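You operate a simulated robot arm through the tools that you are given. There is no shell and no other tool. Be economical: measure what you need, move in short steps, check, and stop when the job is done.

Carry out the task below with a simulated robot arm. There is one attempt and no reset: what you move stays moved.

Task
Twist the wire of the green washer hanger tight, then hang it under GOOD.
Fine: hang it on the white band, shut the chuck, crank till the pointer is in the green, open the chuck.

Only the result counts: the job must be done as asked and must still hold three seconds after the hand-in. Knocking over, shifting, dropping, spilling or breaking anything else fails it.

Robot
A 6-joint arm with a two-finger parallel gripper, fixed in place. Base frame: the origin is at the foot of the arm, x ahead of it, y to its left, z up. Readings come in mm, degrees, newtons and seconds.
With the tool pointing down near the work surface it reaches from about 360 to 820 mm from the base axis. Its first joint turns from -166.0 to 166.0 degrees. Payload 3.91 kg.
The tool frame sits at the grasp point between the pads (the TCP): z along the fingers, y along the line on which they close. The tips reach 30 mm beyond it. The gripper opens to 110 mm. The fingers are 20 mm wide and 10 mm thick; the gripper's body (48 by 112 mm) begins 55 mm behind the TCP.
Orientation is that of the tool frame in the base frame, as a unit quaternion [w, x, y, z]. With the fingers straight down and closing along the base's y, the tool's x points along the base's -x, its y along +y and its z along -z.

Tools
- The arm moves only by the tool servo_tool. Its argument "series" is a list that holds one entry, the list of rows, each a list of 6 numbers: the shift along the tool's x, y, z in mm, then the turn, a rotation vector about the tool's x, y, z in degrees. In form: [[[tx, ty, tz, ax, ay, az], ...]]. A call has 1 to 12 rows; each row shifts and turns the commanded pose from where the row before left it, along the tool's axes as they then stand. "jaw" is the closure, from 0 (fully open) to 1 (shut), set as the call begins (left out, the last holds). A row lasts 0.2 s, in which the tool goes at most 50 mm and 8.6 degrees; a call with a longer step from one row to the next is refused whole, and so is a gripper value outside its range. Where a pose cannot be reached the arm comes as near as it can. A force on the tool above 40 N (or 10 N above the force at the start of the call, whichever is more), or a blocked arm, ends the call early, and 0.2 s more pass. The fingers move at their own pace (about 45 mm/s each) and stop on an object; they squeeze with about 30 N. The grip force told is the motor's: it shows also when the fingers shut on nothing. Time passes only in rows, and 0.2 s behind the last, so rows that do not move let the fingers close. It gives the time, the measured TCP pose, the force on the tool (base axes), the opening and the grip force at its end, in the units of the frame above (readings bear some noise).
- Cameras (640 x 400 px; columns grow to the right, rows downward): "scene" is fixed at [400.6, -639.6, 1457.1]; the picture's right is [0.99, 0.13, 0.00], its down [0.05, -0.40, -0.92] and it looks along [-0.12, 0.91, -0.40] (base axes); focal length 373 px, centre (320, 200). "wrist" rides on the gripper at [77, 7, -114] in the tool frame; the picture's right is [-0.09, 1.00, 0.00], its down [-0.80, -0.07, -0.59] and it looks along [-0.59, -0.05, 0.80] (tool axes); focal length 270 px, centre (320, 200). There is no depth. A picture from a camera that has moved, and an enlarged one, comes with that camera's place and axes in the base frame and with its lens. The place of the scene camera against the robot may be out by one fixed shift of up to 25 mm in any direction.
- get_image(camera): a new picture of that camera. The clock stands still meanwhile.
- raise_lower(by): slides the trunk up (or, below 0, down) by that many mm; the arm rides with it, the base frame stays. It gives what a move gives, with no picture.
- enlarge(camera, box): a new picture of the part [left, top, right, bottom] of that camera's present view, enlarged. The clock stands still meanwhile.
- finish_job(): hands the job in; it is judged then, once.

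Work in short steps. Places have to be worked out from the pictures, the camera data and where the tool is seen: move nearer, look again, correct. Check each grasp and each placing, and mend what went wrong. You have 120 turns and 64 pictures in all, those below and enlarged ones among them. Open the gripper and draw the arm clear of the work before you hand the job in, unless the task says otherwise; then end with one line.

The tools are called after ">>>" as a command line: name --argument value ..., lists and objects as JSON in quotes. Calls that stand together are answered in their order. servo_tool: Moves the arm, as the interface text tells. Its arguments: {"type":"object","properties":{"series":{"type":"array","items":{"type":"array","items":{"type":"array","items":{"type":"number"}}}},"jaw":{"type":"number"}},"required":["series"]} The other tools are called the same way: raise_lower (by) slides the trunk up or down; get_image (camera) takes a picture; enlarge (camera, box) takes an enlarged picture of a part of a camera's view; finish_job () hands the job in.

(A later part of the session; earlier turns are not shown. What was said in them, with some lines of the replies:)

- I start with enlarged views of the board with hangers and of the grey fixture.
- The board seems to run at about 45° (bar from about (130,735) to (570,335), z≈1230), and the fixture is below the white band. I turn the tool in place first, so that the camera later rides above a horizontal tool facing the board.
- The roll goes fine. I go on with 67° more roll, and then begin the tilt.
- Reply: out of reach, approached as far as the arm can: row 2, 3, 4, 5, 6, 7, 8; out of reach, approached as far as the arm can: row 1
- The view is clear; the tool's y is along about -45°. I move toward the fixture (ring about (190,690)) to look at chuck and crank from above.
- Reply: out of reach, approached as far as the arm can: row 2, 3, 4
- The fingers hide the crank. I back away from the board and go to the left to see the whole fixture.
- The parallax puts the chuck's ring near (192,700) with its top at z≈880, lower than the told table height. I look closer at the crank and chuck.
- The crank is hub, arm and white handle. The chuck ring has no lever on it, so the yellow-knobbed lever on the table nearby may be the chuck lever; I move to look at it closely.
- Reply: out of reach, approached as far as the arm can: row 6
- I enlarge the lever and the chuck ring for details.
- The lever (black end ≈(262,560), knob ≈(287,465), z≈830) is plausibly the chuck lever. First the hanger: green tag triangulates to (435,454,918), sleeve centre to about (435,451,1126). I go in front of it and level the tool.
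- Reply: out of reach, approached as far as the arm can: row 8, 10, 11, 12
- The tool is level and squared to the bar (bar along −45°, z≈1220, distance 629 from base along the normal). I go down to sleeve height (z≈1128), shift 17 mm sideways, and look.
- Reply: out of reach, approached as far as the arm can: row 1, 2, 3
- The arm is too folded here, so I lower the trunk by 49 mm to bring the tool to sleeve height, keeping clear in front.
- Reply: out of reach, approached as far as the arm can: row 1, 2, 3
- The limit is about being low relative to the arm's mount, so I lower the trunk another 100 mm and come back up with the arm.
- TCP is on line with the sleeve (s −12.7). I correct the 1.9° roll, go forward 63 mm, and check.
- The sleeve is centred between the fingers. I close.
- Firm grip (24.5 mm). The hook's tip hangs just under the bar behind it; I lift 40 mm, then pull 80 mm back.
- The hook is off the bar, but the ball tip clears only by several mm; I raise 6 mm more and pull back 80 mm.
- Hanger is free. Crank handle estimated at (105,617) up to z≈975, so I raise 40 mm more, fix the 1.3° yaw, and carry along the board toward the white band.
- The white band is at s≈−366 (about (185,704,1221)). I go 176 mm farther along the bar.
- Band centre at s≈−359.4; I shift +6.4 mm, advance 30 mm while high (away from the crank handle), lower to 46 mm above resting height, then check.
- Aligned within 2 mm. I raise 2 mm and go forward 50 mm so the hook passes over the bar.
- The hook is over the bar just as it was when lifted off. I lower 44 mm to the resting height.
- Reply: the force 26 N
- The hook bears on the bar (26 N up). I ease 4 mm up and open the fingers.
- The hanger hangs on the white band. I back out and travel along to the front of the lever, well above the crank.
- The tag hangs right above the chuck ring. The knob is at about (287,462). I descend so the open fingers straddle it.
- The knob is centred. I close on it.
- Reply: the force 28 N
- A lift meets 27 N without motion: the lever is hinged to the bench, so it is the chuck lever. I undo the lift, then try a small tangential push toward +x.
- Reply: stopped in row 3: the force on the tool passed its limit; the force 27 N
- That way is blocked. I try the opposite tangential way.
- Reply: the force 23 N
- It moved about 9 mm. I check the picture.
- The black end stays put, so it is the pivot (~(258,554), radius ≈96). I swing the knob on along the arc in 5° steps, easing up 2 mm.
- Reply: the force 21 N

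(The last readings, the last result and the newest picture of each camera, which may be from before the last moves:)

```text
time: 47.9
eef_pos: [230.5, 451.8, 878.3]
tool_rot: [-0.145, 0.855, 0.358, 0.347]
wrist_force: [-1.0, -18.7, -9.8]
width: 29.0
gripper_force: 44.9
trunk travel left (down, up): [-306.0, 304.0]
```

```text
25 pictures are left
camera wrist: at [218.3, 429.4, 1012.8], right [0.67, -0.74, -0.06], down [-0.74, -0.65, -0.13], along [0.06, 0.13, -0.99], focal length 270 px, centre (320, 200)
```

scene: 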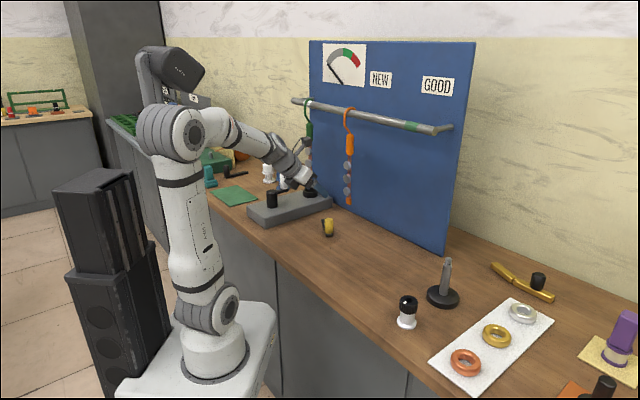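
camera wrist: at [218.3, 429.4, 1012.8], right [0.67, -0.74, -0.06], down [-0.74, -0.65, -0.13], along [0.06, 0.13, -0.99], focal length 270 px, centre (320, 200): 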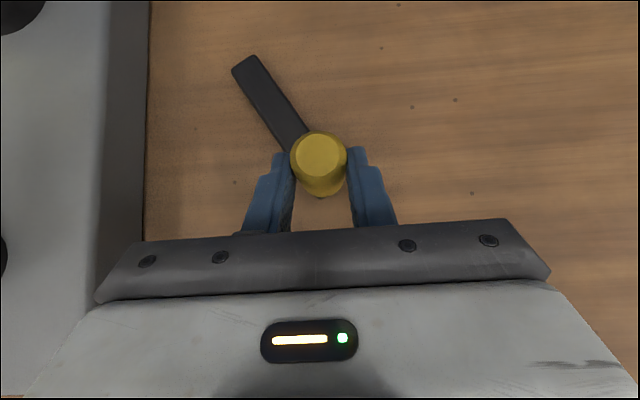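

The lever swings freely; now at about −104°. I continue the arc.

>>> servo_tool --series '[[[-3.67, -6.88, -3.6, 0, 0, 0], [-2.35, -7.73, -2.31, 0, 0, 0], [0, 0, 0, 0, 0, 0]]]'

>>> servo_tool --series '[[[-1.9, -7.94, -1.87, 0, 0, 0], [-1.39, -8.2, -1.37, 0, 0, 0], [0, 0, 0, 0, 0, 0]]]'

>>> enlarge --camera "scene" --box '[240, 150, 360, 240]'

```text
time: 48.6
eef_pos: [212.6, 457.5, 878.6]
tool_rot: [-0.147, 0.854, 0.358, 0.347]
wrist_force: [-1.1, -2.5, -8.0]
width: 28.9
gripper_force: 45.1
trunk travel left (down, up): [-306.0, 304.0]
```

```text
time: 49.5
eef_pos: [200.0, 463.8, 879.1]
tool_rot: [-0.146, 0.855, 0.357, 0.347]
wrist_force: [8.0, -6.8, -2.0]
width: 28.6
gripper_force: 45.0
trunk travel left (down, up): [-306.0, 304.0]
```

```text
4.44 times, centred on (300, 195) of scene
camera zoom: at [400.6, -639.6, 1457.1], right [0.99, 0.13, 0.0], down [0.05, -0.4, -0.92], along [-0.12, 0.91, -0.4], focal length 1657 px, centre (409, 222)
```

zoom: 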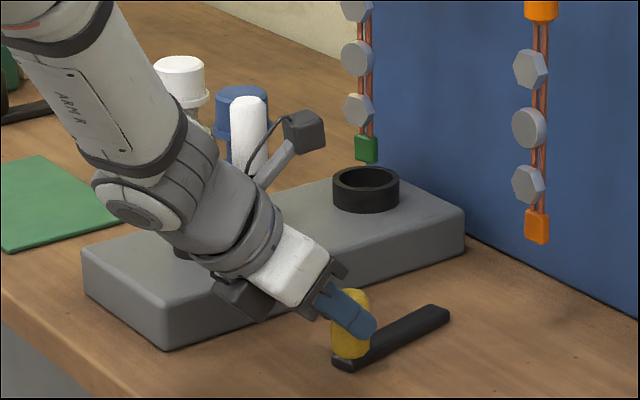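

About 47° swung, with some resistance. I try another 5° step and watch the force.

>>> servo_tool --series '[[[-0.83, -8.29, -0.82, 0, 0, 0], [0, 0, 0, 0, 0, 0]]]'

>>> servo_tool --series '[[[-0.2, -8.3, -0.2, 0, 0, 0], [0, 0, 0, 0, 0, 0]]]'

```text
time: 50.0
eef_pos: [192.2, 469.8, 878.8]
tool_rot: [-0.145, 0.854, 0.358, 0.348]
wrist_force: [1.6, -8.9, -4.9]
width: 28.9
gripper_force: 44.9
trunk travel left (down, up): [-306.0, 304.0]
```

```text
time: 50.6
eef_pos: [186.2, 473.8, 878.0]
tool_rot: [-0.146, 0.855, 0.357, 0.348]
wrist_force: [1.6, -6.5, -6.6]
width: 29.1
gripper_force: 45.4
trunk travel left (down, up): [-306.0, 304.0]
```

Still moving freely; I go on.

>>> servo_tool --series '[[[0.13, -8.35, 0.11, 0, 0, 0], [0.63, -8.35, 0.61, 0, 0, 0], [0, 0, 0, 0, 0, 0]]]'

>>> servo_tool --series '[[[1.19, -8.27, 1.15, 0, 0, 0], [1.67, -8.1, 1.63, 0, 0, 0], [0, 0, 0, 0, 0, 0]]]'

>>> enlarge --camera "scene" --box '[240, 150, 360, 240]'

```text
time: 51.1
eef_pos: [185.3, 477.4, 878.9]
tool_rot: [-0.141, 0.857, 0.351, 0.349]
wrist_force: [8.7, -15.0, 5.1]
width: 28.9
gripper_force: 45.0
trunk travel left (down, up): [-306.0, 304.0]
stopped in row 2: the force on the tool passed its limit (the readings are from after the stop); the commanded pose is now the measured one
```

```text
time: 51.5
eef_pos: [184.8, 476.1, 878.3]
tool_rot: [-0.136, 0.859, 0.347, 0.351]
wrist_force: [7.0, -20.5, 10.2]
width: 29.3
gripper_force: 44.8
trunk travel left (down, up): [-306.0, 304.0]
stopped in row 1: the force on the tool passed its limit (the readings are from after the stop); the commanded pose is now the measured one
```

```text
4.44 times, centred on (300, 195) of scene
camera zoom: at [400.6, -639.6, 1457.1], right [0.99, 0.13, 0.0], down [0.05, -0.4, -0.92], along [-0.12, 0.91, -0.4], focal length 1657 px, centre (409, 222)
```

zoom: 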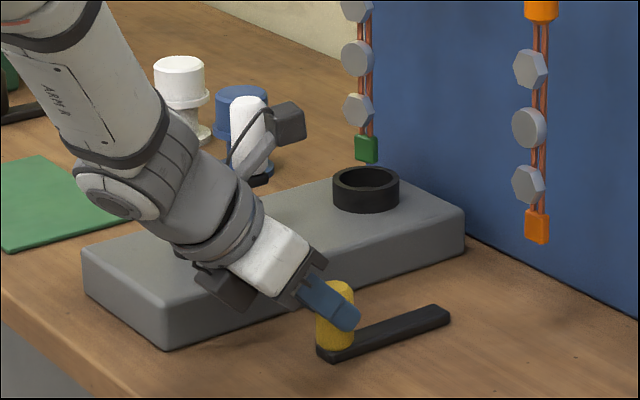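

The end stop is reached after about 60° of swing, so the chuck should be shut. I let go and back off along the fingers.

>>> servo_tool --series '[[[0, 0, 0, 0, 0, 0], [0, 0, 0, 0, 0, 0], [0, 0, 0, 0, 0, 0], [0, 0, -5, 0, 0, 0], [0, 0, -25, 0, 0, 0], [0, 0, -35, 0, 0, 0], [0, 0, -35, 0, 0, 0], [0, 0, -30, 0, 0, 0], [0, 0, 0, 0, 0, 0]]]' --jaw 0.3

>>> servo_tool --series '[[[16.4, -31, -2.2, 0, 0, 0], [16.4, -31, -2.2, 0, 0, 0], [16.4, -31, -2.2, 0, 0, 0], [16.4, -31, -2.2, 0, 0, 0], [16.4, -31, -2.2, 0, 0, 0], [0, 0, 0, 0, 0, 0]]]'

>>> get_image --camera "wrist"

>>> get_image --camera "scene"

```text
time: 53.5
eef_pos: [119.7, 417.7, 970.4]
tool_rot: [-0.137, 0.858, 0.35, 0.351]
wrist_force: [-0.2, -0.7, 0.0]
width: 77.1
gripper_force: 0.1
trunk travel left (down, up): [-306.0, 304.0]
```

```text
time: 54.9
eef_pos: [46.7, 565.3, 1034.1]
tool_rot: [-0.137, 0.858, 0.35, 0.35]
wrist_force: [-0.3, 0.9, -0.3]
width: 77.0
gripper_force: 0.1
trunk travel left (down, up): [-306.0, 304.0]
```

```text
22 pictures are left
camera wrist: at [33.2, 544.2, 1169.4], right [0.65, -0.76, -0.05], down [-0.76, -0.64, -0.13], along [0.07, 0.13, -0.99], focal length 270 px, centre (320, 200)
```

wrist: 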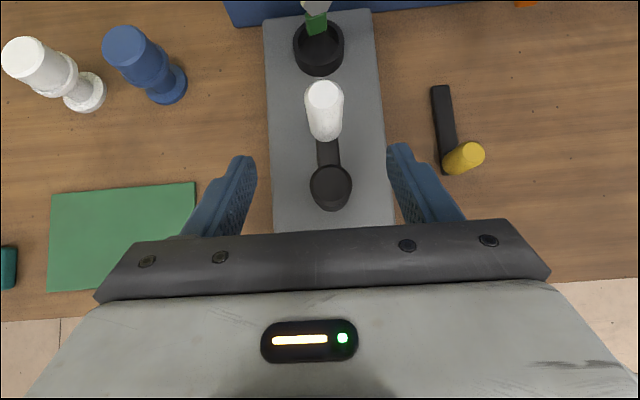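

```text
21 pictures are left
```

scene: 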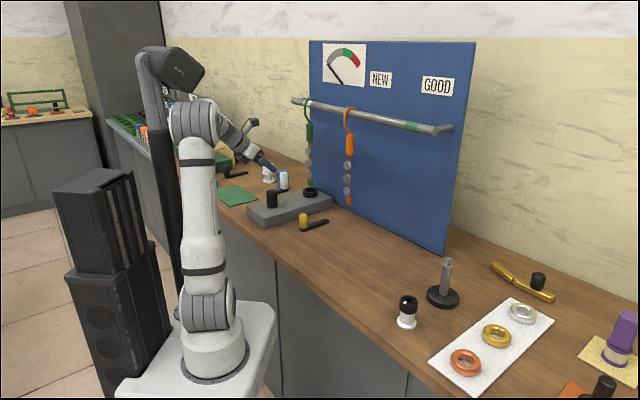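

The tag now sits at the chuck. Crank handle at about (106,618), hub (68,577). I slide in 104 mm along the fingers and grip the handle.

>>> servo_tool --series '[[[0, 3.6, 24, 0, 0, 0], [0, 0, 30, 0, 0, 0], [0, 0, 30, 0, 0, 0], [0, 0, 20, 0, 0, 0], [0, 0, 0, 0, 0, 0]]]'

>>> get_image --camera "wrist"

```text
time: 56.1
eef_pos: [102.8, 611.5, 960.2]
tool_rot: [-0.137, 0.859, 0.348, 0.351]
wrist_force: [-0.4, -0.3, 0.3]
width: 77.0
gripper_force: 0.0
trunk travel left (down, up): [-306.0, 304.0]
```

```text
20 pictures are left
camera wrist: at [89.3, 592.1, 1094.5], right [0.65, -0.76, -0.05], down [-0.76, -0.64, -0.13], along [0.07, 0.13, -0.99], focal length 270 px, centre (320, 200)
```

wrist: 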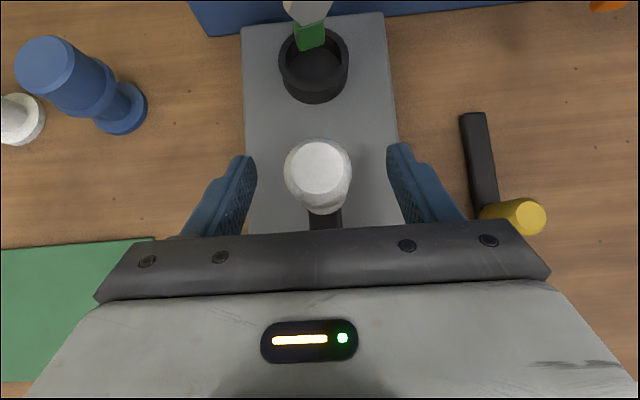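

Handle is centred. I close on it.

>>> servo_tool --series '[[[0, 0, 0, 0, 0, 0], [0, 0, 0, 0, 0, 0], [0, 0, 0, 0, 0, 0], [0, 0, 0, 0, 0, 0], [0, 0, 0, 0, 0, 0]]]' --jaw 1

>>> servo_tool --series '[[[0, 4, 0, 0, 0, 0], [0, 4, 0, 0, 0, 0], [0, 0, 0, 0, 0, 0]]]'

```text
time: 57.3
eef_pos: [103.2, 613.0, 959.6]
tool_rot: [-0.138, 0.858, 0.35, 0.35]
wrist_force: [0.9, -0.6, -1.5]
width: 29.9
gripper_force: 44.9
trunk travel left (down, up): [-306.0, 304.0]
```

```text
time: 58.1
eef_pos: [108.8, 606.7, 959.9]
tool_rot: [-0.138, 0.858, 0.35, 0.35]
wrist_force: [3.9, 6.3, 2.9]
width: 29.5
gripper_force: 44.9
trunk travel left (down, up): [-306.0, 304.0]
```

It moves freely toward +e (clockwise from above). I crank clockwise to 45° and look at the pointer.

>>> servo_tool --series '[[[-1.17, 8.93, -1.14, 0, 0, 0], [-2.39, 9.17, -2.33, 0, 0, 0], [-3.5, 8.46, -3.4, 0, 0, 0], [-4.5, 7.48, -4.38, 0, 0, 0], [0, 0, 0, 0, 0, 0]]]'

>>> enlarge --camera "scene" --box '[260, 40, 380, 230]'

```text
time: 59.3
eef_pos: [118.2, 569.1, 959.8]
tool_rot: [-0.136, 0.858, 0.35, 0.349]
wrist_force: [2.0, -1.0, -3.8]
width: 29.9
gripper_force: 44.7
trunk travel left (down, up): [-306.0, 304.0]
```

```text
2.11 times, centred on (320, 135) of scene
camera zoom: at [400.6, -639.6, 1457.1], right [0.99, 0.13, 0.0], down [0.05, -0.4, -0.92], along [-0.12, 0.91, -0.4], focal length 785 px, centre (320, 337)
```

zoom: 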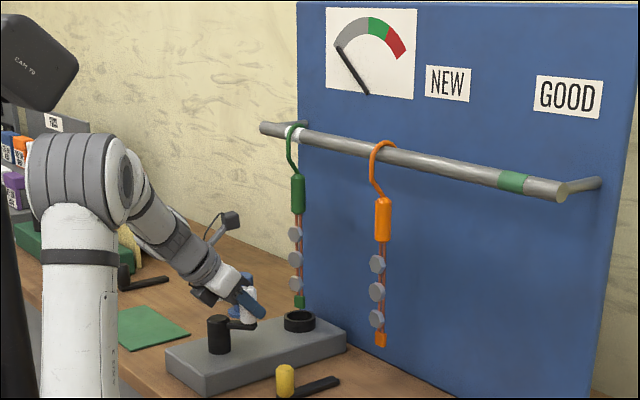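

I zoom on the gauge to see whether the pointer moved.

>>> enlarge --camera "scene" --box '[318, 38, 372, 92]'

```text
7.41 times, centred on (345, 65) of scene
camera zoom: at [400.6, -639.6, 1457.1], right [0.99, 0.13, 0.0], down [0.05, -0.4, -0.92], along [-0.12, 0.91, -0.4], focal length 2762 px, centre (135, 1200)
```

zoom: 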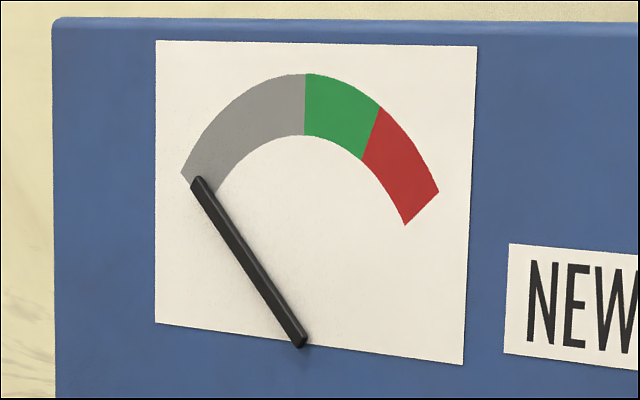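

The pointer has crept a few degrees up from its start, so this direction winds. I crank on to 135°.

>>> servo_tool --series '[[[-5.36, 6.28, -5.21, 0, 0, 0], [-6.07, 4.88, -5.9, 0, 0, 0], [-6.58, 3.34, -6.39, 0, 0, 0], [-6.89, 1.7, -6.7, 0, 0, 0], [-7.0, 0, -6.81, 0, 0, 0], [-6.89, -1.7, -6.7, 0, 0, 0], [-6.58, -3.34, -6.39, 0, 0, 0], [-6.07, -4.88, -5.9, 0, 0, 0], [-5.36, -6.28, -5.21, 0, 0, 0], [0, 0, 0, 0, 0, 0]]]'

>>> enlarge --camera "scene" --box '[318, 38, 372, 92]'

```text
time: 61.5
eef_pos: [61.1, 518.4, 960.1]
tool_rot: [-0.138, 0.858, 0.351, 0.35]
wrist_force: [4.4, 32.5, 8.3]
width: 29.7
gripper_force: 44.7
trunk travel left (down, up): [-306.0, 304.0]
```

```text
7.41 times, centred on (345, 65) of scene
camera zoom: at [400.6, -639.6, 1457.1], right [0.99, 0.13, 0.0], down [0.05, -0.4, -0.92], along [-0.12, 0.91, -0.4], focal length 2762 px, centre (135, 1200)
```

zoom: 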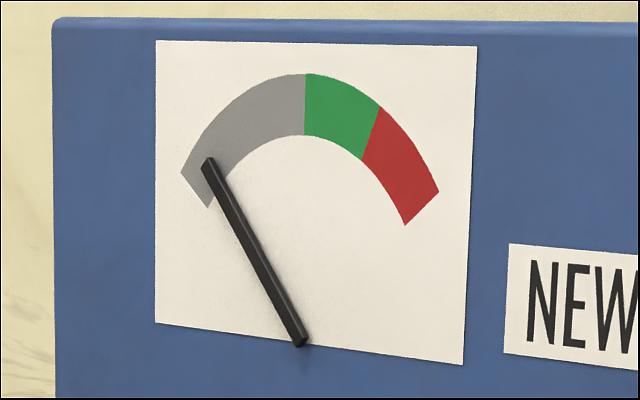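

Pointer moves about 5° per quarter turn; the green centre needs some 640° more. The tool path should be about 1.5 mm tighter; I crank the next quarter with a correction.

>>> servo_tool --series '[[[-3.66, -8.4, -3.55, 0, 0, 0], [-3.44, -8.31, -3.34, 0, 0, 0], [-2.35, -9.0, -2.29, 0, 0, 0], [-1.2, -9.43, -1.16, 0, 0, 0], [0, -9.59, 0, 0, 0, 0], [1.2, -9.43, 1.16, 0, 0, 0], [2.35, -9.0, 2.29, 0, 0, 0], [3.44, -8.31, 3.34, 0, 0, 0], [4.43, -7.35, 4.3, 0, 0, 0], [0, 0, 0, 0, 0, 0]]]'

```text
time: 63.7
eef_pos: [8.2, 572.0, 959.2]
tool_rot: [-0.138, 0.858, 0.349, 0.35]
wrist_force: [14.7, -1.2, 24.5]
width: 29.6
gripper_force: 45.4
trunk travel left (down, up): [-306.0, 304.0]
```

Fine (r≈54). Next quarter, with a small correction up and inward.

>>> servo_tool --series '[[[6.5, -5.5, 4.9, 0, 0, 0], [5.96, -4.79, 5.79, 0, 0, 0], [6.46, -3.28, 6.27, 0, 0, 0], [6.77, -1.67, 6.57, 0, 0, 0], [6.88, 0, 6.68, 0, 0, 0], [6.77, 1.67, 6.57, 0, 0, 0], [6.46, 3.28, 6.27, 0, 0, 0], [5.96, 4.79, 5.79, 0, 0, 0], [5.27, 6.17, 5.12, 0, 0, 0], [0, 0, 0, 0, 0, 0]]]'

>>> enlarge --camera "scene" --box '[260, 40, 380, 230]'

```text
time: 65.9
eef_pos: [64.9, 627.6, 959.4]
tool_rot: [-0.136, 0.858, 0.349, 0.351]
wrist_force: [1.6, 14.3, 5.8]
width: 29.8
gripper_force: 45.0
trunk travel left (down, up): [-306.0, 304.0]
```

```text
2.11 times, centred on (320, 135) of scene
camera zoom: at [400.6, -639.6, 1457.1], right [0.99, 0.13, 0.0], down [0.05, -0.4, -0.92], along [-0.12, 0.91, -0.4], focal length 785 px, centre (320, 337)
```

zoom: 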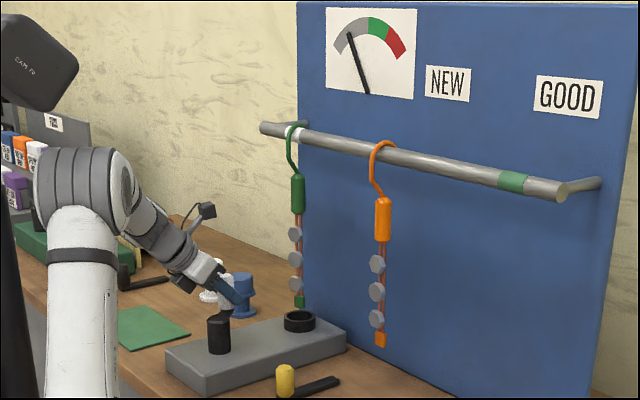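

Pointer at ~73° (needs ~98°): about 400° more. Next quarter.

>>> servo_tool --series '[[[4.78, 6.85, 4.64, 0, 0, 0], [3.44, 8.31, 3.34, 0, 0, 0], [2.35, 9.0, 2.29, 0, 0, 0], [1.2, 9.43, 1.16, 0, 0, 0], [0, 9.59, 0, 0, 0, 0], [-1.2, 9.43, -1.16, 0, 0, 0], [-2.35, 9.0, -2.29, 0, 0, 0], [-3.44, 8.31, -3.34, 0, 0, 0], [-4.43, 7.35, -4.3, 0, 0, 0], [0, 0, 0, 0, 0, 0]]]'

```text
time: 68.1
eef_pos: [119.8, 570.5, 960.1]
tool_rot: [-0.136, 0.858, 0.35, 0.35]
wrist_force: [-5.1, -0.2, -9.9]
width: 29.6
gripper_force: 45.0
trunk travel left (down, up): [-306.0, 304.0]
```

Good. Next quarter.

>>> servo_tool --series '[[[-5.8, 5.5, -5.6, 0, 0, 0], [-5.96, 4.79, -5.79, 0, 0, 0], [-6.46, 3.28, -6.27, 0, 0, 0], [-6.77, 1.67, -6.57, 0, 0, 0], [-6.88, 0, -6.68, 0, 0, 0], [-6.77, -1.67, -6.57, 0, 0, 0], [-6.46, -3.28, -6.27, 0, 0, 0], [-5.96, -4.79, -5.79, 0, 0, 0], [-5.27, -6.17, -5.12, 0, 0, 0], [0, 0, 0, 0, 0, 0]]]'

>>> enlarge --camera "scene" --box '[318, 38, 372, 92]'

```text
time: 70.3
eef_pos: [62.5, 518.8, 959.7]
tool_rot: [-0.137, 0.858, 0.35, 0.35]
wrist_force: [0.8, -2.0, -23.3]
width: 29.5
gripper_force: 45.0
trunk travel left (down, up): [-306.0, 304.0]
```

```text
7.41 times, centred on (345, 65) of scene
camera zoom: at [400.6, -639.6, 1457.1], right [0.99, 0.13, 0.0], down [0.05, -0.4, -0.92], along [-0.12, 0.91, -0.4], focal length 2762 px, centre (135, 1200)
```

zoom: 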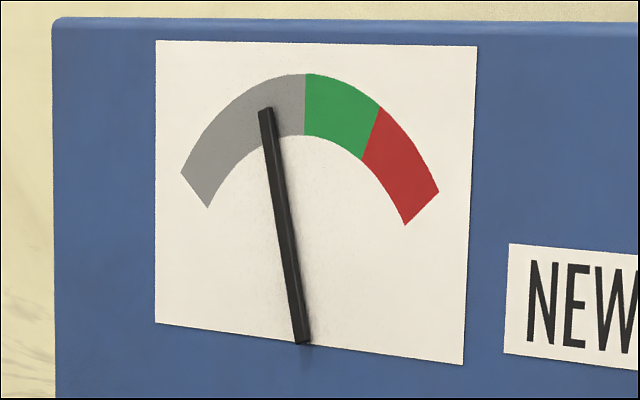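

Pointer at ~81°; green spans ~90°–108°. Half a turn more, then look again; this is the first quarter.

>>> servo_tool --series '[[[-5.1, -7.35, -3.6, 0, 0, 0], [-3.44, -8.31, -3.34, 0, 0, 0], [-2.35, -9.0, -2.29, 0, 0, 0], [-1.2, -9.43, -1.16, 0, 0, 0], [0, -9.59, 0, 0, 0, 0], [1.2, -9.43, 1.16, 0, 0, 0], [2.35, -9.0, 2.29, 0, 0, 0], [3.44, -8.31, 3.34, 0, 0, 0], [4.43, -7.35, 4.3, 0, 0, 0], [0, 0, 0, 0, 0, 0]]]'

```text
time: 72.5
eef_pos: [9.2, 573.0, 959.8]
tool_rot: [-0.138, 0.858, 0.349, 0.351]
wrist_force: [-2.7, 0.1, 2.0]
width: 29.7
gripper_force: 45.1
trunk travel left (down, up): [-306.0, 304.0]
```

Smooth. Next quarter.

>>> servo_tool --series '[[[5.27, -6.17, 5.12, 0, 0, 0], [5.96, -4.79, 5.79, 0, 0, 0], [6.46, -3.28, 6.27, 0, 0, 0], [6.77, -1.67, 6.57, 0, 0, 0], [6.88, 0, 6.68, 0, 0, 0], [6.77, 1.67, 6.57, 0, 0, 0], [6.46, 3.28, 6.27, 0, 0, 0], [5.96, 4.79, 5.79, 0, 0, 0], [5.27, 6.17, 5.12, 0, 0, 0], [0, 0, 0, 0, 0, 0]]]'

>>> enlarge --camera "scene" --box '[318, 38, 372, 92]'

```text
time: 74.7
eef_pos: [63.8, 627.4, 958.8]
tool_rot: [-0.138, 0.858, 0.35, 0.351]
wrist_force: [0.8, 14.2, 16.1]
width: 29.6
gripper_force: 44.9
trunk travel left (down, up): [-306.0, 304.0]
```

```text
7.41 times, centred on (345, 65) of scene
camera zoom: at [400.6, -639.6, 1457.1], right [0.99, 0.13, 0.0], down [0.05, -0.4, -0.92], along [-0.12, 0.91, -0.4], focal length 2762 px, centre (135, 1200)
```

zoom: 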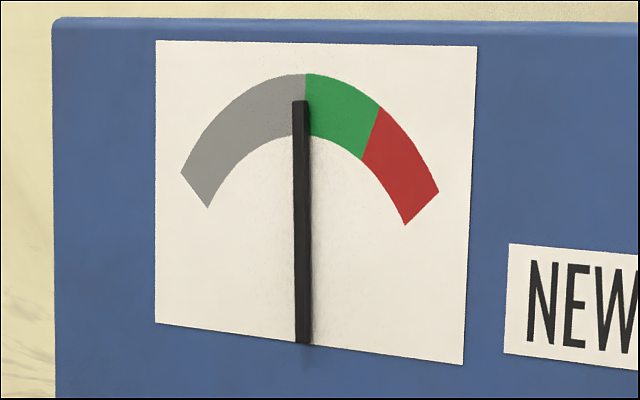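

Pointer at the green's left edge (90°). About 170° more puts it at the centre. Next quarter.

>>> servo_tool --series '[[[5.4, 6.85, 4.0, 0, 0, 0], [3.44, 8.31, 3.34, 0, 0, 0], [2.35, 9.0, 2.29, 0, 0, 0], [1.2, 9.43, 1.16, 0, 0, 0], [0, 9.59, 0, 0, 0, 0], [-1.2, 9.43, -1.16, 0, 0, 0], [-2.35, 9.0, -2.29, 0, 0, 0], [-3.44, 8.31, -3.34, 0, 0, 0], [-4.43, 7.35, -4.3, 0, 0, 0], [0, 0, 0, 0, 0, 0]]]'

>>> servo_tool --series '[[[-5.8, 5.5, -5.6, 0, 0, 0], [-5.96, 4.79, -5.79, 0, 0, 0], [-6.46, 3.28, -6.27, 0, 0, 0], [-6.77, 1.67, -6.57, 0, 0, 0], [-6.88, 0, -6.68, 0, 0, 0], [-6.77, -1.67, -6.57, 0, 0, 0], [-6.46, -3.28, -6.27, 0, 0, 0], [-5.96, -4.79, -5.79, 0, 0, 0], [0, 0, 0, 0, 0, 0]]]'

>>> enlarge --camera "scene" --box '[318, 38, 372, 92]'

```text
time: 76.9
eef_pos: [118.2, 571.3, 960.1]
tool_rot: [-0.136, 0.859, 0.35, 0.348]
wrist_force: [7.1, -0.9, -2.0]
width: 29.4
gripper_force: 44.7
trunk travel left (down, up): [-306.0, 304.0]
```

```text
time: 78.9
eef_pos: [71.2, 518.9, 959.0]
tool_rot: [-0.138, 0.858, 0.349, 0.35]
wrist_force: [1.9, -13.2, -14.1]
width: 29.7
gripper_force: 45.1
trunk travel left (down, up): [-306.0, 304.0]
```

```text
7.41 times, centred on (345, 65) of scene
camera zoom: at [400.6, -639.6, 1457.1], right [0.99, 0.13, 0.0], down [0.05, -0.4, -0.92], along [-0.12, 0.91, -0.4], focal length 2762 px, centre (135, 1200)
```

zoom: 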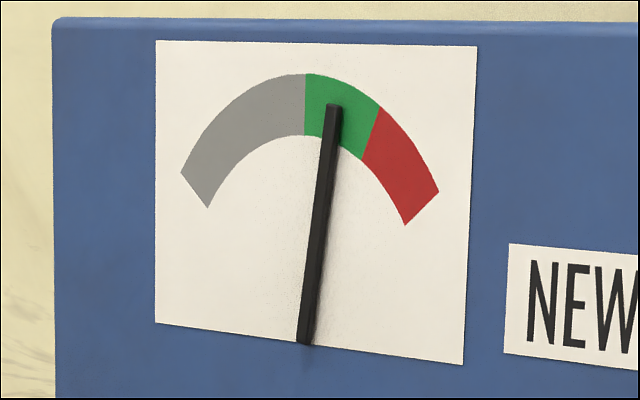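

The pointer is in the green. I release the crank handle, back off, and go to the spot in front of the lever.

>>> servo_tool --series '[[[0, 0, 0, 0, 0, 0], [0, 0, 0, 0, 0, 0], [0, 0, 0, 0, 0, 0], [0, 0, -5, 0, 0, 0], [0, 0, -25, 0, 0, 0], [0, 0, -30, 0, 0, 0], [0, 0, -30, 0, 0, 0], [0, 0, -30, 0, 0, 0], [0, 0, 0, 0, 0, 0]]]' --jaw 0.3

>>> servo_tool --series '[[[-4.7, 26.6, 22, 0, 0, 0], [-4.7, 26.6, 22, 0, 0, 0], [-4.7, 26.6, 22, 0, 0, 0], [-4.7, 26.6, 22, 0, 0, 0], [0, 0, 0, 0, 0, 0]]]'

>>> get_image --camera "scene"

>>> get_image --camera "wrist"

```text
time: 80.9
eef_pos: [9.2, 460.7, 1045.5]
tool_rot: [-0.137, 0.858, 0.349, 0.351]
wrist_force: [0.0, -0.5, 0.5]
width: 76.9
gripper_force: 0.0
trunk travel left (down, up): [-306.0, 304.0]
```

```text
time: 82.1
eef_pos: [121.1, 417.0, 971.4]
tool_rot: [-0.137, 0.858, 0.35, 0.35]
wrist_force: [1.2, -0.9, 0.3]
width: 77.0
gripper_force: 0.0
trunk travel left (down, up): [-306.0, 304.0]
```

```text
12 pictures are left
```

scene: 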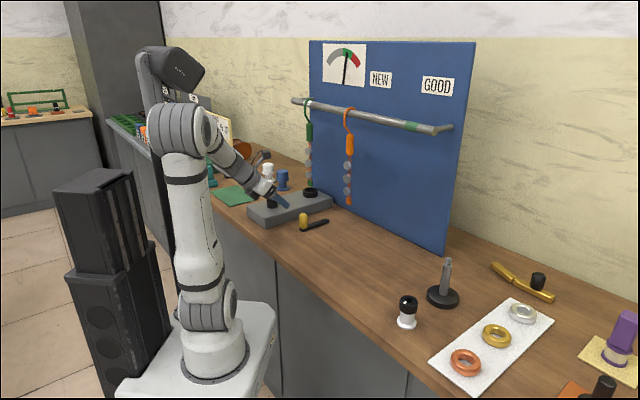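

```text
11 pictures are left
camera wrist: at [106.8, 397.1, 1106.1], right [0.65, -0.76, -0.05], down [-0.76, -0.64, -0.13], along [0.07, 0.13, -0.99], focal length 270 px, centre (320, 200)
```

wrist: 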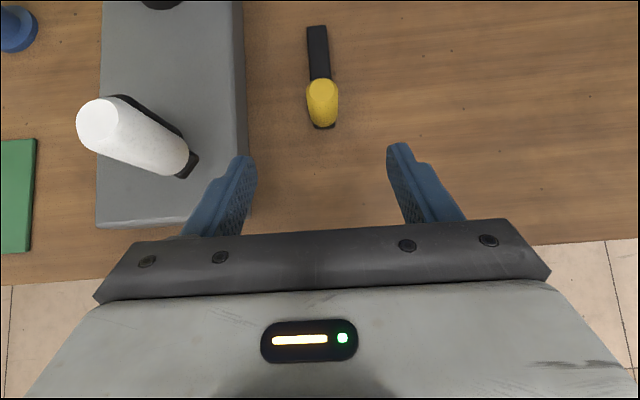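

The lever knob lies straight ahead; I slide back in by 127 mm and grip it.

>>> servo_tool --series '[[[0, 0, 30, 0, 0, 0], [0, 0, 35, 0, 0, 0], [0, 0, 35, 0, 0, 0], [0, 0, 27, 0, 0, 0], [0, 0, 0, 0, 0, 0]]]'

>>> servo_tool --series '[[[0, 0, 0, 0, 0, 0], [0, 0, 0, 0, 0, 0], [0, 0, 0, 0, 0, 0], [0, 0, 0, 0, 0, 0], [0, 0, 0, 0, 0, 0]]]' --jaw 1

```text
time: 83.3
eef_pos: [182.8, 479.1, 879.0]
tool_rot: [-0.137, 0.858, 0.35, 0.35]
wrist_force: [-0.1, 0.4, -1.3]
width: 77.0
gripper_force: 0.0
trunk travel left (down, up): [-306.0, 304.0]
```

```text
time: 84.5
eef_pos: [184.6, 477.3, 879.4]
tool_rot: [-0.136, 0.859, 0.348, 0.35]
wrist_force: [13.6, -15.6, -1.5]
width: 29.4
gripper_force: 45.1
trunk travel left (down, up): [-306.0, 304.0]
```

Gripped. I swing the lever back along the recorded arc.

>>> servo_tool --series '[[[-0.43, 8.28, -0.3, 0, 0, 0], [0.79, 8.82, 0.9, 0, 0, 0], [1.81, 8.8, 1.88, 0, 0, 0], [2.21, 8.23, 2.26, 0, 0, 0], [0, 0, 0, 0, 0, 0]]]'

>>> servo_tool --series '[[[3.02, 8.5, 3.06, 0, 0, 0], [3.38, 8.0, 3.39, 0, 0, 0], [3.83, 7.35, 3.83, 0, 0, 0], [4.24, 6.77, 4.21, 0, 0, 0], [0, 0, 0, 0, 0, 0]]]'

>>> servo_tool --series '[[[4.69, 6.13, 4.64, 0, 0, 0], [4.43, 5.07, 4.38, 0, 0, 0], [4.23, 3.95, 4.16, 0, 0, 0], [3.92, 2.96, 3.85, 0, 0, 0], [0, 0, 0, 0, 0, 0]]]'

```text
time: 85.7
eef_pos: [210.8, 459.0, 878.6]
tool_rot: [-0.137, 0.857, 0.351, 0.351]
wrist_force: [-8.9, 4.2, 4.8]
width: 29.0
gripper_force: 45.1
trunk travel left (down, up): [-306.0, 304.0]
```

```text
time: 86.9
eef_pos: [247.8, 451.0, 879.5]
tool_rot: [-0.137, 0.858, 0.351, 0.351]
wrist_force: [-2.1, 0.1, 3.2]
width: 29.0
gripper_force: 44.2
trunk travel left (down, up): [-306.0, 304.0]
```

```text
time: 88.1
eef_pos: [276.7, 453.9, 878.8]
tool_rot: [-0.137, 0.858, 0.35, 0.35]
wrist_force: [-6.3, 2.8, -7.2]
width: 29.3
gripper_force: 45.4
trunk travel left (down, up): [-306.0, 304.0]
```

Nearly at the original stop; I push the last few mm until it stops.

>>> servo_tool --series '[[[1.6, 1.2, 1.55, 0, 0, 0], [1.6, 1.2, 1.55, 0, 0, 0], [1.6, 1.2, 1.55, 0, 0, 0], [0, 0, 0, 0, 0, 0]]]'

>>> get_image --camera "scene"

```text
time: 89.1
eef_pos: [281.6, 455.8, 879.0]
tool_rot: [-0.136, 0.858, 0.35, 0.35]
wrist_force: [-34.0, -14.3, -12.6]
width: 29.6
gripper_force: 45.0
trunk travel left (down, up): [-306.0, 304.0]
```

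```text
10 pictures are left
```

scene: 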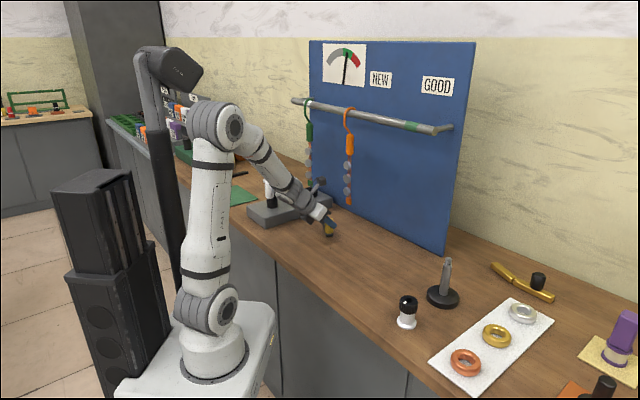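

The lever is back at its first stop (chuck open), and the pointer stays green. I release, back off, level the tool and raise the trunk.

>>> servo_tool --series '[[[-1.5, -1, -1.5, 0, 0, 0], [0, 0, 0, 0, 0, 0], [0, 0, 0, 0, 0, 0]]]' --jaw 0.3

>>> servo_tool --series '[[[0, 0, -10, 0, 0, 0], [0, 0, -30, 0, 0, 0], [0, 0, -35, 0, 0, 0], [0, 0, -35, 0, 0, 0], [0, 0, -20, 0, 0, 0], [0, 0, 0, 0.9, 7.6, 0], [0, 0, 0, 0, 7.6, 0], [0, 0, 0, 0, 7.6, 0], [0, 0, 0, 0, 7.6, 0], [0, 0, 0, 0, 7.6, 0], [0, 0, 0, 0, 7.6, 0], [0, 0, 0, 0, 0, 0]]]'

>>> raise_lower --by 120

```text
time: 89.9
eef_pos: [282.8, 457.0, 880.0]
tool_rot: [-0.137, 0.858, 0.35, 0.35]
wrist_force: [-1.3, 0.1, 0.5]
width: 77.0
gripper_force: 0.0
trunk travel left (down, up): [-306.0, 304.0]
```

```text
time: 92.5
eef_pos: [218.5, 419.4, 985.1]
tool_rot: [-0.269, 0.655, 0.269, 0.653]
wrist_force: [1.0, 0.3, 0.3]
width: 77.1
gripper_force: 0.0
out of reach, approached as far as the arm can: row 10, 11
trunk travel left (down, up): [-306.0, 304.0]
```

```text
time: 94.0
eef_pos: [218.2, 420.3, 1104.4]
tool_rot: [-0.269, 0.655, 0.27, 0.653]
wrist_force: [-0.9, -0.2, -0.4]
width: 77.0
gripper_force: 0.1
trunk travel left (down, up): [-426.0, 184.0]
```

Tool level. I travel to in front of the green hanger and look.

>>> servo_tool --series '[[[10, -15, 4, 0, 0, 0], [10, -32, 4, 0, 0, 0], [9, -34, 4, 0, 0, 0], [0, -34, 4, 0, 0, 0], [0, -34, 4, 0, 0, 0], [0, -34, 4, 0, 0, 0], [0, -34, 5, 0, 0, 0], [0, 0, 0, 0, 0, 0]]]'

>>> get_image --camera "wrist"

```text
time: 95.8
eef_pos: [88.3, 595.9, 1132.8]
tool_rot: [-0.27, 0.655, 0.27, 0.652]
wrist_force: [-0.3, 0.0, 0.8]
width: 77.3
gripper_force: 0.1
trunk travel left (down, up): [-426.0, 184.0]
```

```text
9 pictures are left
camera wrist: at [11.8, 510.5, 1209.8], right [0.7, -0.71, -0.09], down [-0.47, -0.37, -0.8], along [0.53, 0.6, -0.6], focal length 270 px, centre (320, 200)
```

wrist: 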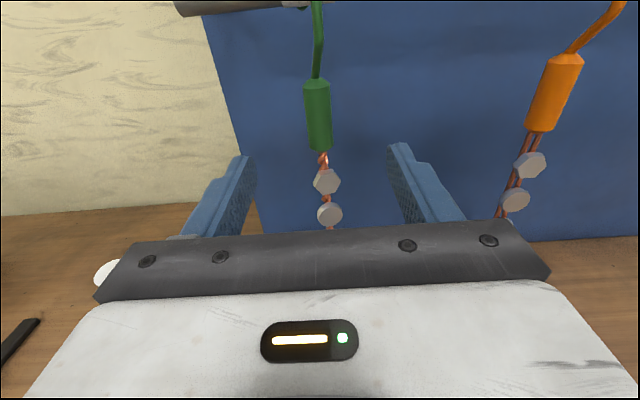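

The wire is visibly twisted. I shift −2.5 mm and go forward 127 mm to straddle the sleeve, then grip.

>>> servo_tool --series '[[[-2, -2.5, 15, 0, 0, 0], [0, 0, 30, 0, 0, 0], [0, 0, 30, 0, 0, 0], [0, 0, 30, 0, 0, 0], [0, 0, 22, 0, 0, 0], [0, 0, 0, 0, 0, 0]]]'

>>> servo_tool --series '[[[0, 0, 0, 0, 0, 0], [0, 0, 0, 0, 0, 0], [0, 0, 0, 0, 0, 0], [0, 0, 0, 0, 0, 0], [0, 0, 0, 0, 0, 0]]]' --jaw 1

>>> servo_tool --series '[[[10, 0, 0, 0, 0, 0], [12, 0, 0, 0, 0, 0], [12, 0, 0, 0, 0, 0], [12, 0, 0, 0, 0, 0], [0, 0, 0, 0, 0, 0]]]'

>>> enlarge --camera "scene" --box '[260, 80, 360, 220]'

```text
time: 97.2
eef_pos: [175.5, 685.6, 1130.6]
tool_rot: [-0.269, 0.655, 0.27, 0.653]
wrist_force: [0.1, -0.7, -0.8]
width: 77.1
gripper_force: 0.1
trunk travel left (down, up): [-426.0, 184.0]
```

```text
time: 98.4
eef_pos: [175.3, 684.8, 1130.1]
tool_rot: [-0.269, 0.655, 0.27, 0.652]
wrist_force: [-0.5, 0.5, 0.1]
width: 24.5
gripper_force: 30.6
trunk travel left (down, up): [-426.0, 184.0]
```

```text
time: 99.6
eef_pos: [174.1, 687.6, 1175.6]
tool_rot: [-0.268, 0.656, 0.27, 0.652]
wrist_force: [-7.1, -7.4, -19.0]
width: 25.0
gripper_force: 30.2
trunk travel left (down, up): [-426.0, 184.0]
```

```text
2.86 times, centred on (310, 150) of scene
camera zoom: at [400.6, -639.6, 1457.1], right [0.99, 0.13, 0.0], down [0.05, -0.4, -0.92], along [-0.12, 0.91, -0.4], focal length 1065 px, centre (349, 343)
```

zoom: 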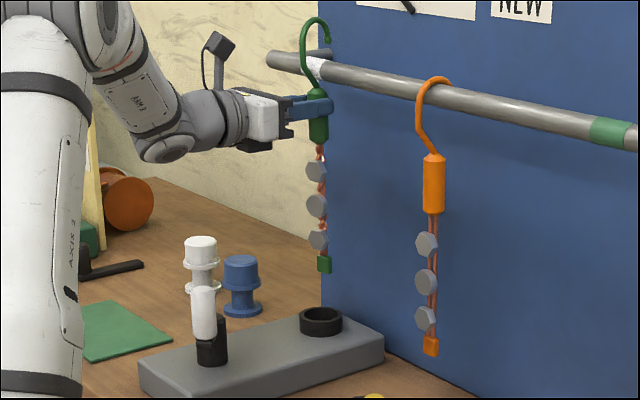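

The hook is clear, but −19 N hints that the sleeve's shoulder touches the bar; I lower 4 mm and check the force.

>>> servo_tool --series '[[[-4, 0, 0, 0, 0, 0], [0, 0, 0, 0, 0, 0]]]'

>>> get_image --camera "wrist"

```text
time: 100.2
eef_pos: [175.2, 686.8, 1175.0]
tool_rot: [-0.269, 0.655, 0.268, 0.653]
wrist_force: [-0.1, -0.2, -1.4]
width: 24.7
gripper_force: 30.7
trunk travel left (down, up): [-426.0, 184.0]
```

```text
7 pictures are left
camera wrist: at [99.9, 601.1, 1251.4], right [0.7, -0.71, -0.09], down [-0.47, -0.37, -0.8], along [0.53, 0.6, -0.59], focal length 270 px, centre (320, 200)
```

wrist: 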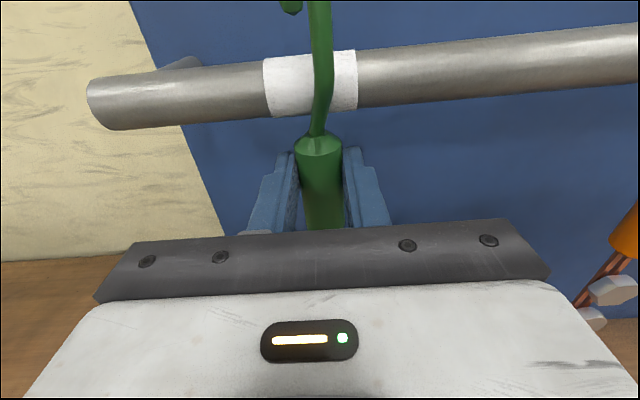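

Free now. I pull back 80 mm, raise 40 mm, and start the carry along the board.

>>> servo_tool --series '[[[0, 0, -10, 0, 0, 0], [0, 0, -10, 0, 0, 0], [0, 0, -15, 0, 0, 0], [0, 0, -15, 0, 0, 0], [0, 0, -15, 0, 0, 0], [0, 0, -15, 0, 0, 0], [20, 0, 0, 0, 0, 0], [20, 0, 0, 0, 0, 0], [0, 0, 0, 0, 0, 0]]]'

>>> servo_tool --series '[[[0, 15, 0, 0, 0, 0], [0, 30, 0, 0, 0, 0], [0, 30, 0, 0, 0, 0], [0, 30, 0, 0, 0, 0], [0, 30, 0, 0, 0, 0], [0, 30, 0, 0, 0, 0], [0, 30, 0, 0, 0, 0], [0, 30, 0, 0, 0, 0], [0, 15, 0, 0, 0, 0], [0, 0, 0, 0, 0, 0]]]'

```text
time: 102.2
eef_pos: [118.8, 627.8, 1212.8]
tool_rot: [-0.269, 0.655, 0.27, 0.652]
wrist_force: [0.6, 0.1, -1.6]
width: 24.5
gripper_force: 30.5
trunk travel left (down, up): [-426.0, 184.0]
```

```text
time: 104.4
eef_pos: [286.1, 458.7, 1213.7]
tool_rot: [-0.269, 0.655, 0.27, 0.652]
wrist_force: [0.1, 0.7, -1.5]
width: 24.5
gripper_force: 30.3
trunk travel left (down, up): [-426.0, 184.0]
```

Steady carry. I continue 236 mm toward the green band.

>>> servo_tool --series '[[[0, 15, 0, 0, 0, 0], [0, 30, 0, 0, 0, 0], [0, 30, 0, 0, 0, 0], [0, 30, 0, 0, 0, 0], [0, 30, 0, 0, 0, 0], [0, 30, 0, 0, 0, 0], [0, 30, 0, 0, 0, 0], [0, 26, 0, 0, 0, 0], [0, 15, 0, 0, 0, 0], [0, 0, 0, 0, 0, 0]]]'

>>> get_image --camera "wrist"

```text
time: 106.6
eef_pos: [387.0, 351.5, 1222.7]
tool_rot: [-0.265, 0.657, 0.268, 0.653]
wrist_force: [0.3, -0.7, -1.6]
width: 24.5
gripper_force: 29.8
out of reach, approached as far as the arm can: row 6, 7, 8, 9
trunk travel left (down, up): [-426.0, 184.0]
```

```text
6 pictures are left
camera wrist: at [310.3, 267.8, 1300.2], right [0.69, -0.71, -0.09], down [-0.48, -0.37, -0.8], along [0.54, 0.59, -0.6], focal length 270 px, centre (320, 200)
```

wrist: 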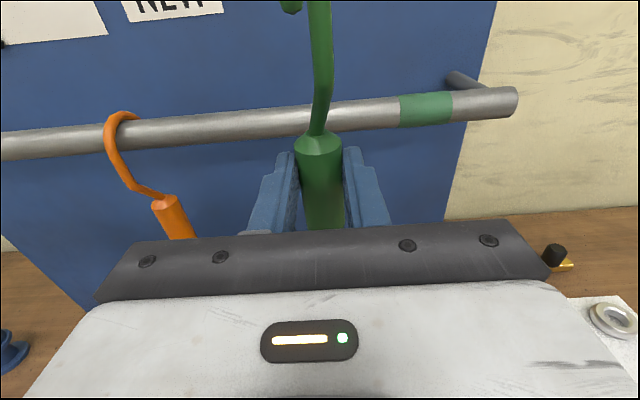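

The arm is at a fold limit again here; I lower the trunk 120 mm (free space below) and come up with the arm.

>>> raise_lower --by -120

>>> servo_tool --series '[[[20, 0, 0, 0, 0, 0], [25, 0, 0, 0, 0, 0], [25, 0, 0, 0, 0, 0], [25, 0, 0, 0, 0, 0], [15, 0, 0, 0, 0, 0], [0, 15, 0, 0, 0, 0], [0, 25, 0, 0, 0, 0], [0, 25, 0, 0, 0, 0], [0, 20, 0, 0, 0, 0], [0, 6, 0, 0, 0, 0], [0, 0, 0, 0, 0, 0]]]'

>>> get_image --camera "wrist"

```text
time: 108.1
eef_pos: [386.3, 351.8, 1103.3]
tool_rot: [-0.264, 0.657, 0.268, 0.654]
wrist_force: [0.1, 0.5, -1.8]
width: 24.4
gripper_force: 29.7
trunk travel left (down, up): [-306.0, 304.0]
```

```text
time: 110.5
eef_pos: [398.0, 339.3, 1213.1]
tool_rot: [-0.261, 0.658, 0.264, 0.655]
wrist_force: [0.8, 0.4, -0.8]
width: 24.6
gripper_force: 30.3
out of reach, approached as far as the arm can: row 7, 8, 9, 10
trunk travel left (down, up): [-306.0, 304.0]
```

```text
5 pictures are left
camera wrist: at [322.3, 254.8, 1291.1], right [0.69, -0.72, -0.08], down [-0.48, -0.37, -0.8], along [0.54, 0.59, -0.6], focal length 270 px, centre (320, 200)
```

wrist: 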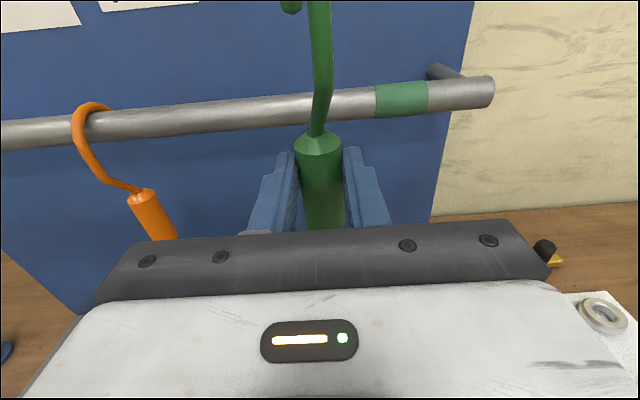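

The limit seems to be a wrist joint near where the arm's azimuth passes the tool's heading, not height. I yaw the tool 12° clockwise (harmless for hanging a hook) and then go on to the band (s≈114).

>>> servo_tool --series '[[[0, 0, 0, -4, 0, 0], [0, 0, 0, -4, 0, 0], [0, 0, 0, -4, 0, 0], [0, 16.4, 5.6, 0, 0, 0], [0, 16.4, 5.6, 0, 0, 0], [0, 16.4, 5.6, 0, 0, 0], [0, 16.4, 5.6, 0, 0, 0], [0, 0, 0, 0, 0, 0]]]'

```text
time: 112.3
eef_pos: [453.9, 293.6, 1215.5]
tool_rot: [-0.194, 0.681, 0.197, 0.679]
wrist_force: [0.5, 0.8, -1.3]
width: 24.7
gripper_force: 29.9
trunk travel left (down, up): [-306.0, 304.0]
```

It reached (s=113, d=528). I check alignment with the band.

>>> get_image --camera "wrist"

```text
4 pictures are left
camera wrist: at [360.7, 228.3, 1291.2], right [0.53, -0.84, -0.08], down [-0.54, -0.26, -0.8], along [0.65, 0.47, -0.6], focal length 270 px, centre (320, 200)
```

wrist: 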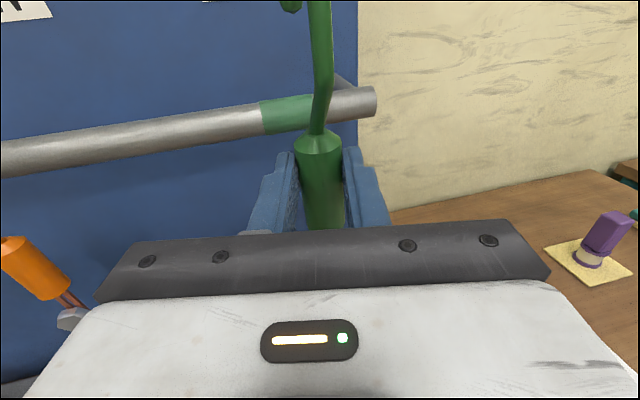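

Band centre s≈113; I go 30 mm toward the bar with a −4 mm shift, then lower to passing height.

>>> servo_tool --series '[[[0, -5.3, 14.2, 0, 0, 0], [0, -5.3, 14.2, 0, 0, 0], [-14, 0, 0, 0, 0, 0], [-14, 0, 0, 0, 0, 0], [-13, 0, 0, 0, 0, 0], [0, 0, 0, 0, 0, 0]]]'

```text
time: 113.7
eef_pos: [472.5, 319.2, 1171.1]
tool_rot: [-0.194, 0.681, 0.198, 0.678]
wrist_force: [-0.5, -0.4, -1.3]
width: 24.6
gripper_force: 29.7
trunk travel left (down, up): [-306.0, 304.0]
```

At s=108, d=560. I raise 3.5 mm and go forward 51 mm along the board's normal.

>>> servo_tool --series '[[[3.5, 0, 0, 0, 0, 0], [0, -2.9, 12.45, 0, 0, 0], [0, -2.9, 12.45, 0, 0, 0], [0, -2.9, 12.45, 0, 0, 0], [0, -2.8, 12.45, 0, 0, 0], [0, 0, 0, 0, 0, 0]]]'

>>> enlarge --camera "scene" --box '[370, 60, 470, 160]'

```text
time: 115.1
eef_pos: [507.6, 354.2, 1175.2]
tool_rot: [-0.194, 0.682, 0.197, 0.677]
wrist_force: [-8.4, -7.2, -12.1]
width: 24.6
gripper_force: 30.4
trunk travel left (down, up): [-306.0, 304.0]
```

```text
4.00 times, centred on (420, 110) of scene
camera zoom: at [400.6, -639.6, 1457.1], right [0.99, 0.13, 0.0], down [0.05, -0.4, -0.92], along [-0.12, 0.91, -0.4], focal length 1491 px, centre (-80, 560)
```

zoom: 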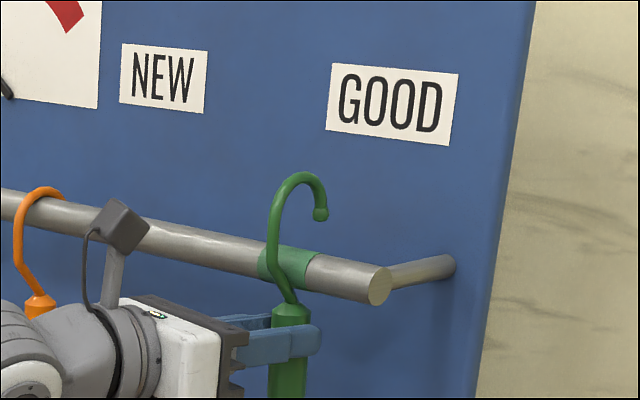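

The hook is over the bar on the green band with light contact under the bar; I lower 43 mm.

>>> servo_tool --series '[[[-8, 0, 0, 0, 0, 0], [-12, 0, 0, 0, 0, 0], [-12, 0, 0, 0, 0, 0], [-10, 0, 0, 0, 0, 0], [0, 0, 0, 0, 0, 0]]]'

>>> enlarge --camera "scene" --box '[370, 60, 470, 160]'

```text
time: 116.3
eef_pos: [508.6, 355.4, 1135.4]
tool_rot: [-0.194, 0.681, 0.198, 0.678]
wrist_force: [-0.6, -0.4, -1.7]
width: 24.5
gripper_force: 29.8
trunk travel left (down, up): [-306.0, 304.0]
```

```text
4.00 times, centred on (420, 110) of scene
camera zoom: at [400.6, -639.6, 1457.1], right [0.99, 0.13, 0.0], down [0.05, -0.4, -0.92], along [-0.12, 0.91, -0.4], focal length 1491 px, centre (-80, 560)
```

zoom: 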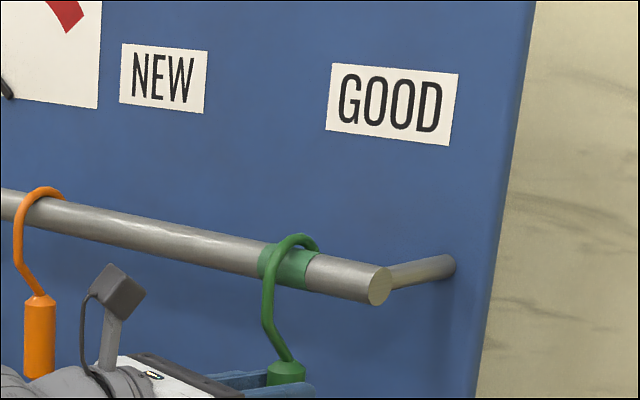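

On the band, not yet resting. I lower a few mm more until it bears.

>>> servo_tool --series '[[[-2.5, 0, 0, 0, 0, 0], [-2.5, 0, 0, 0, 0, 0], [0, 0, 0, 0, 0, 0]]]'

```text
time: 117.1
eef_pos: [507.8, 355.7, 1131.2]
tool_rot: [-0.194, 0.679, 0.198, 0.679]
wrist_force: [7.0, 7.0, 12.6]
width: 24.5
gripper_force: 29.9
trunk travel left (down, up): [-306.0, 304.0]
```

It bears with ~13 N. I open the fingers.

>>> servo_tool --series '[[[1, 0, 0, 0, 0, 0], [0, 0, 0, 0, 0, 0], [0, 0, 0, 0, 0, 0], [0, 0, 0, 0, 0, 0], [0, 0, 0, 0, 0, 0], [0, 0, 0, 0, 0, 0]]]' --jaw 0.3

>>> servo_tool --series '[[[0, 0, -10, 0, 0, 0], [0, 0, -20, 0, 0, 0], [0, 0, -30, 0, 0, 0], [0, 0, -35, 0, 0, 0], [0, 0, -35, 0, 0, 0], [0, 0, 0, 0, 0, 0]]]'

>>> get_image --camera "scene"

```text
time: 118.5
eef_pos: [508.0, 354.4, 1130.6]
tool_rot: [-0.194, 0.681, 0.198, 0.678]
wrist_force: [1.0, -0.1, -0.1]
width: 77.1
gripper_force: 0.0
trunk travel left (down, up): [-306.0, 304.0]
```

```text
time: 119.9
eef_pos: [396.0, 285.0, 1132.9]
tool_rot: [-0.194, 0.681, 0.198, 0.678]
wrist_force: [-0.9, -0.7, -0.2]
width: 76.8
gripper_force: 0.1
trunk travel left (down, up): [-306.0, 304.0]
```

```text
1 pictures are left
```

scene: 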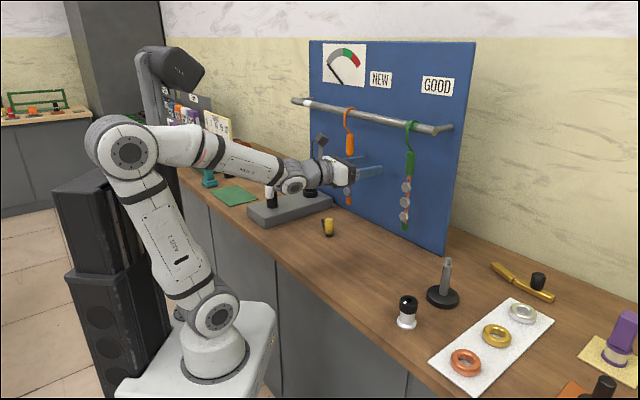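

The twisted hanger hangs on the green band under GOOD, the fingers are open and the arm is clear. I hand in.

>>> finish_job

```text
The job is handed in.
```

The green hanger's wire is twisted until the pointer read green, the chuck is open again, and the hanger now hangs on the green band under GOOD.
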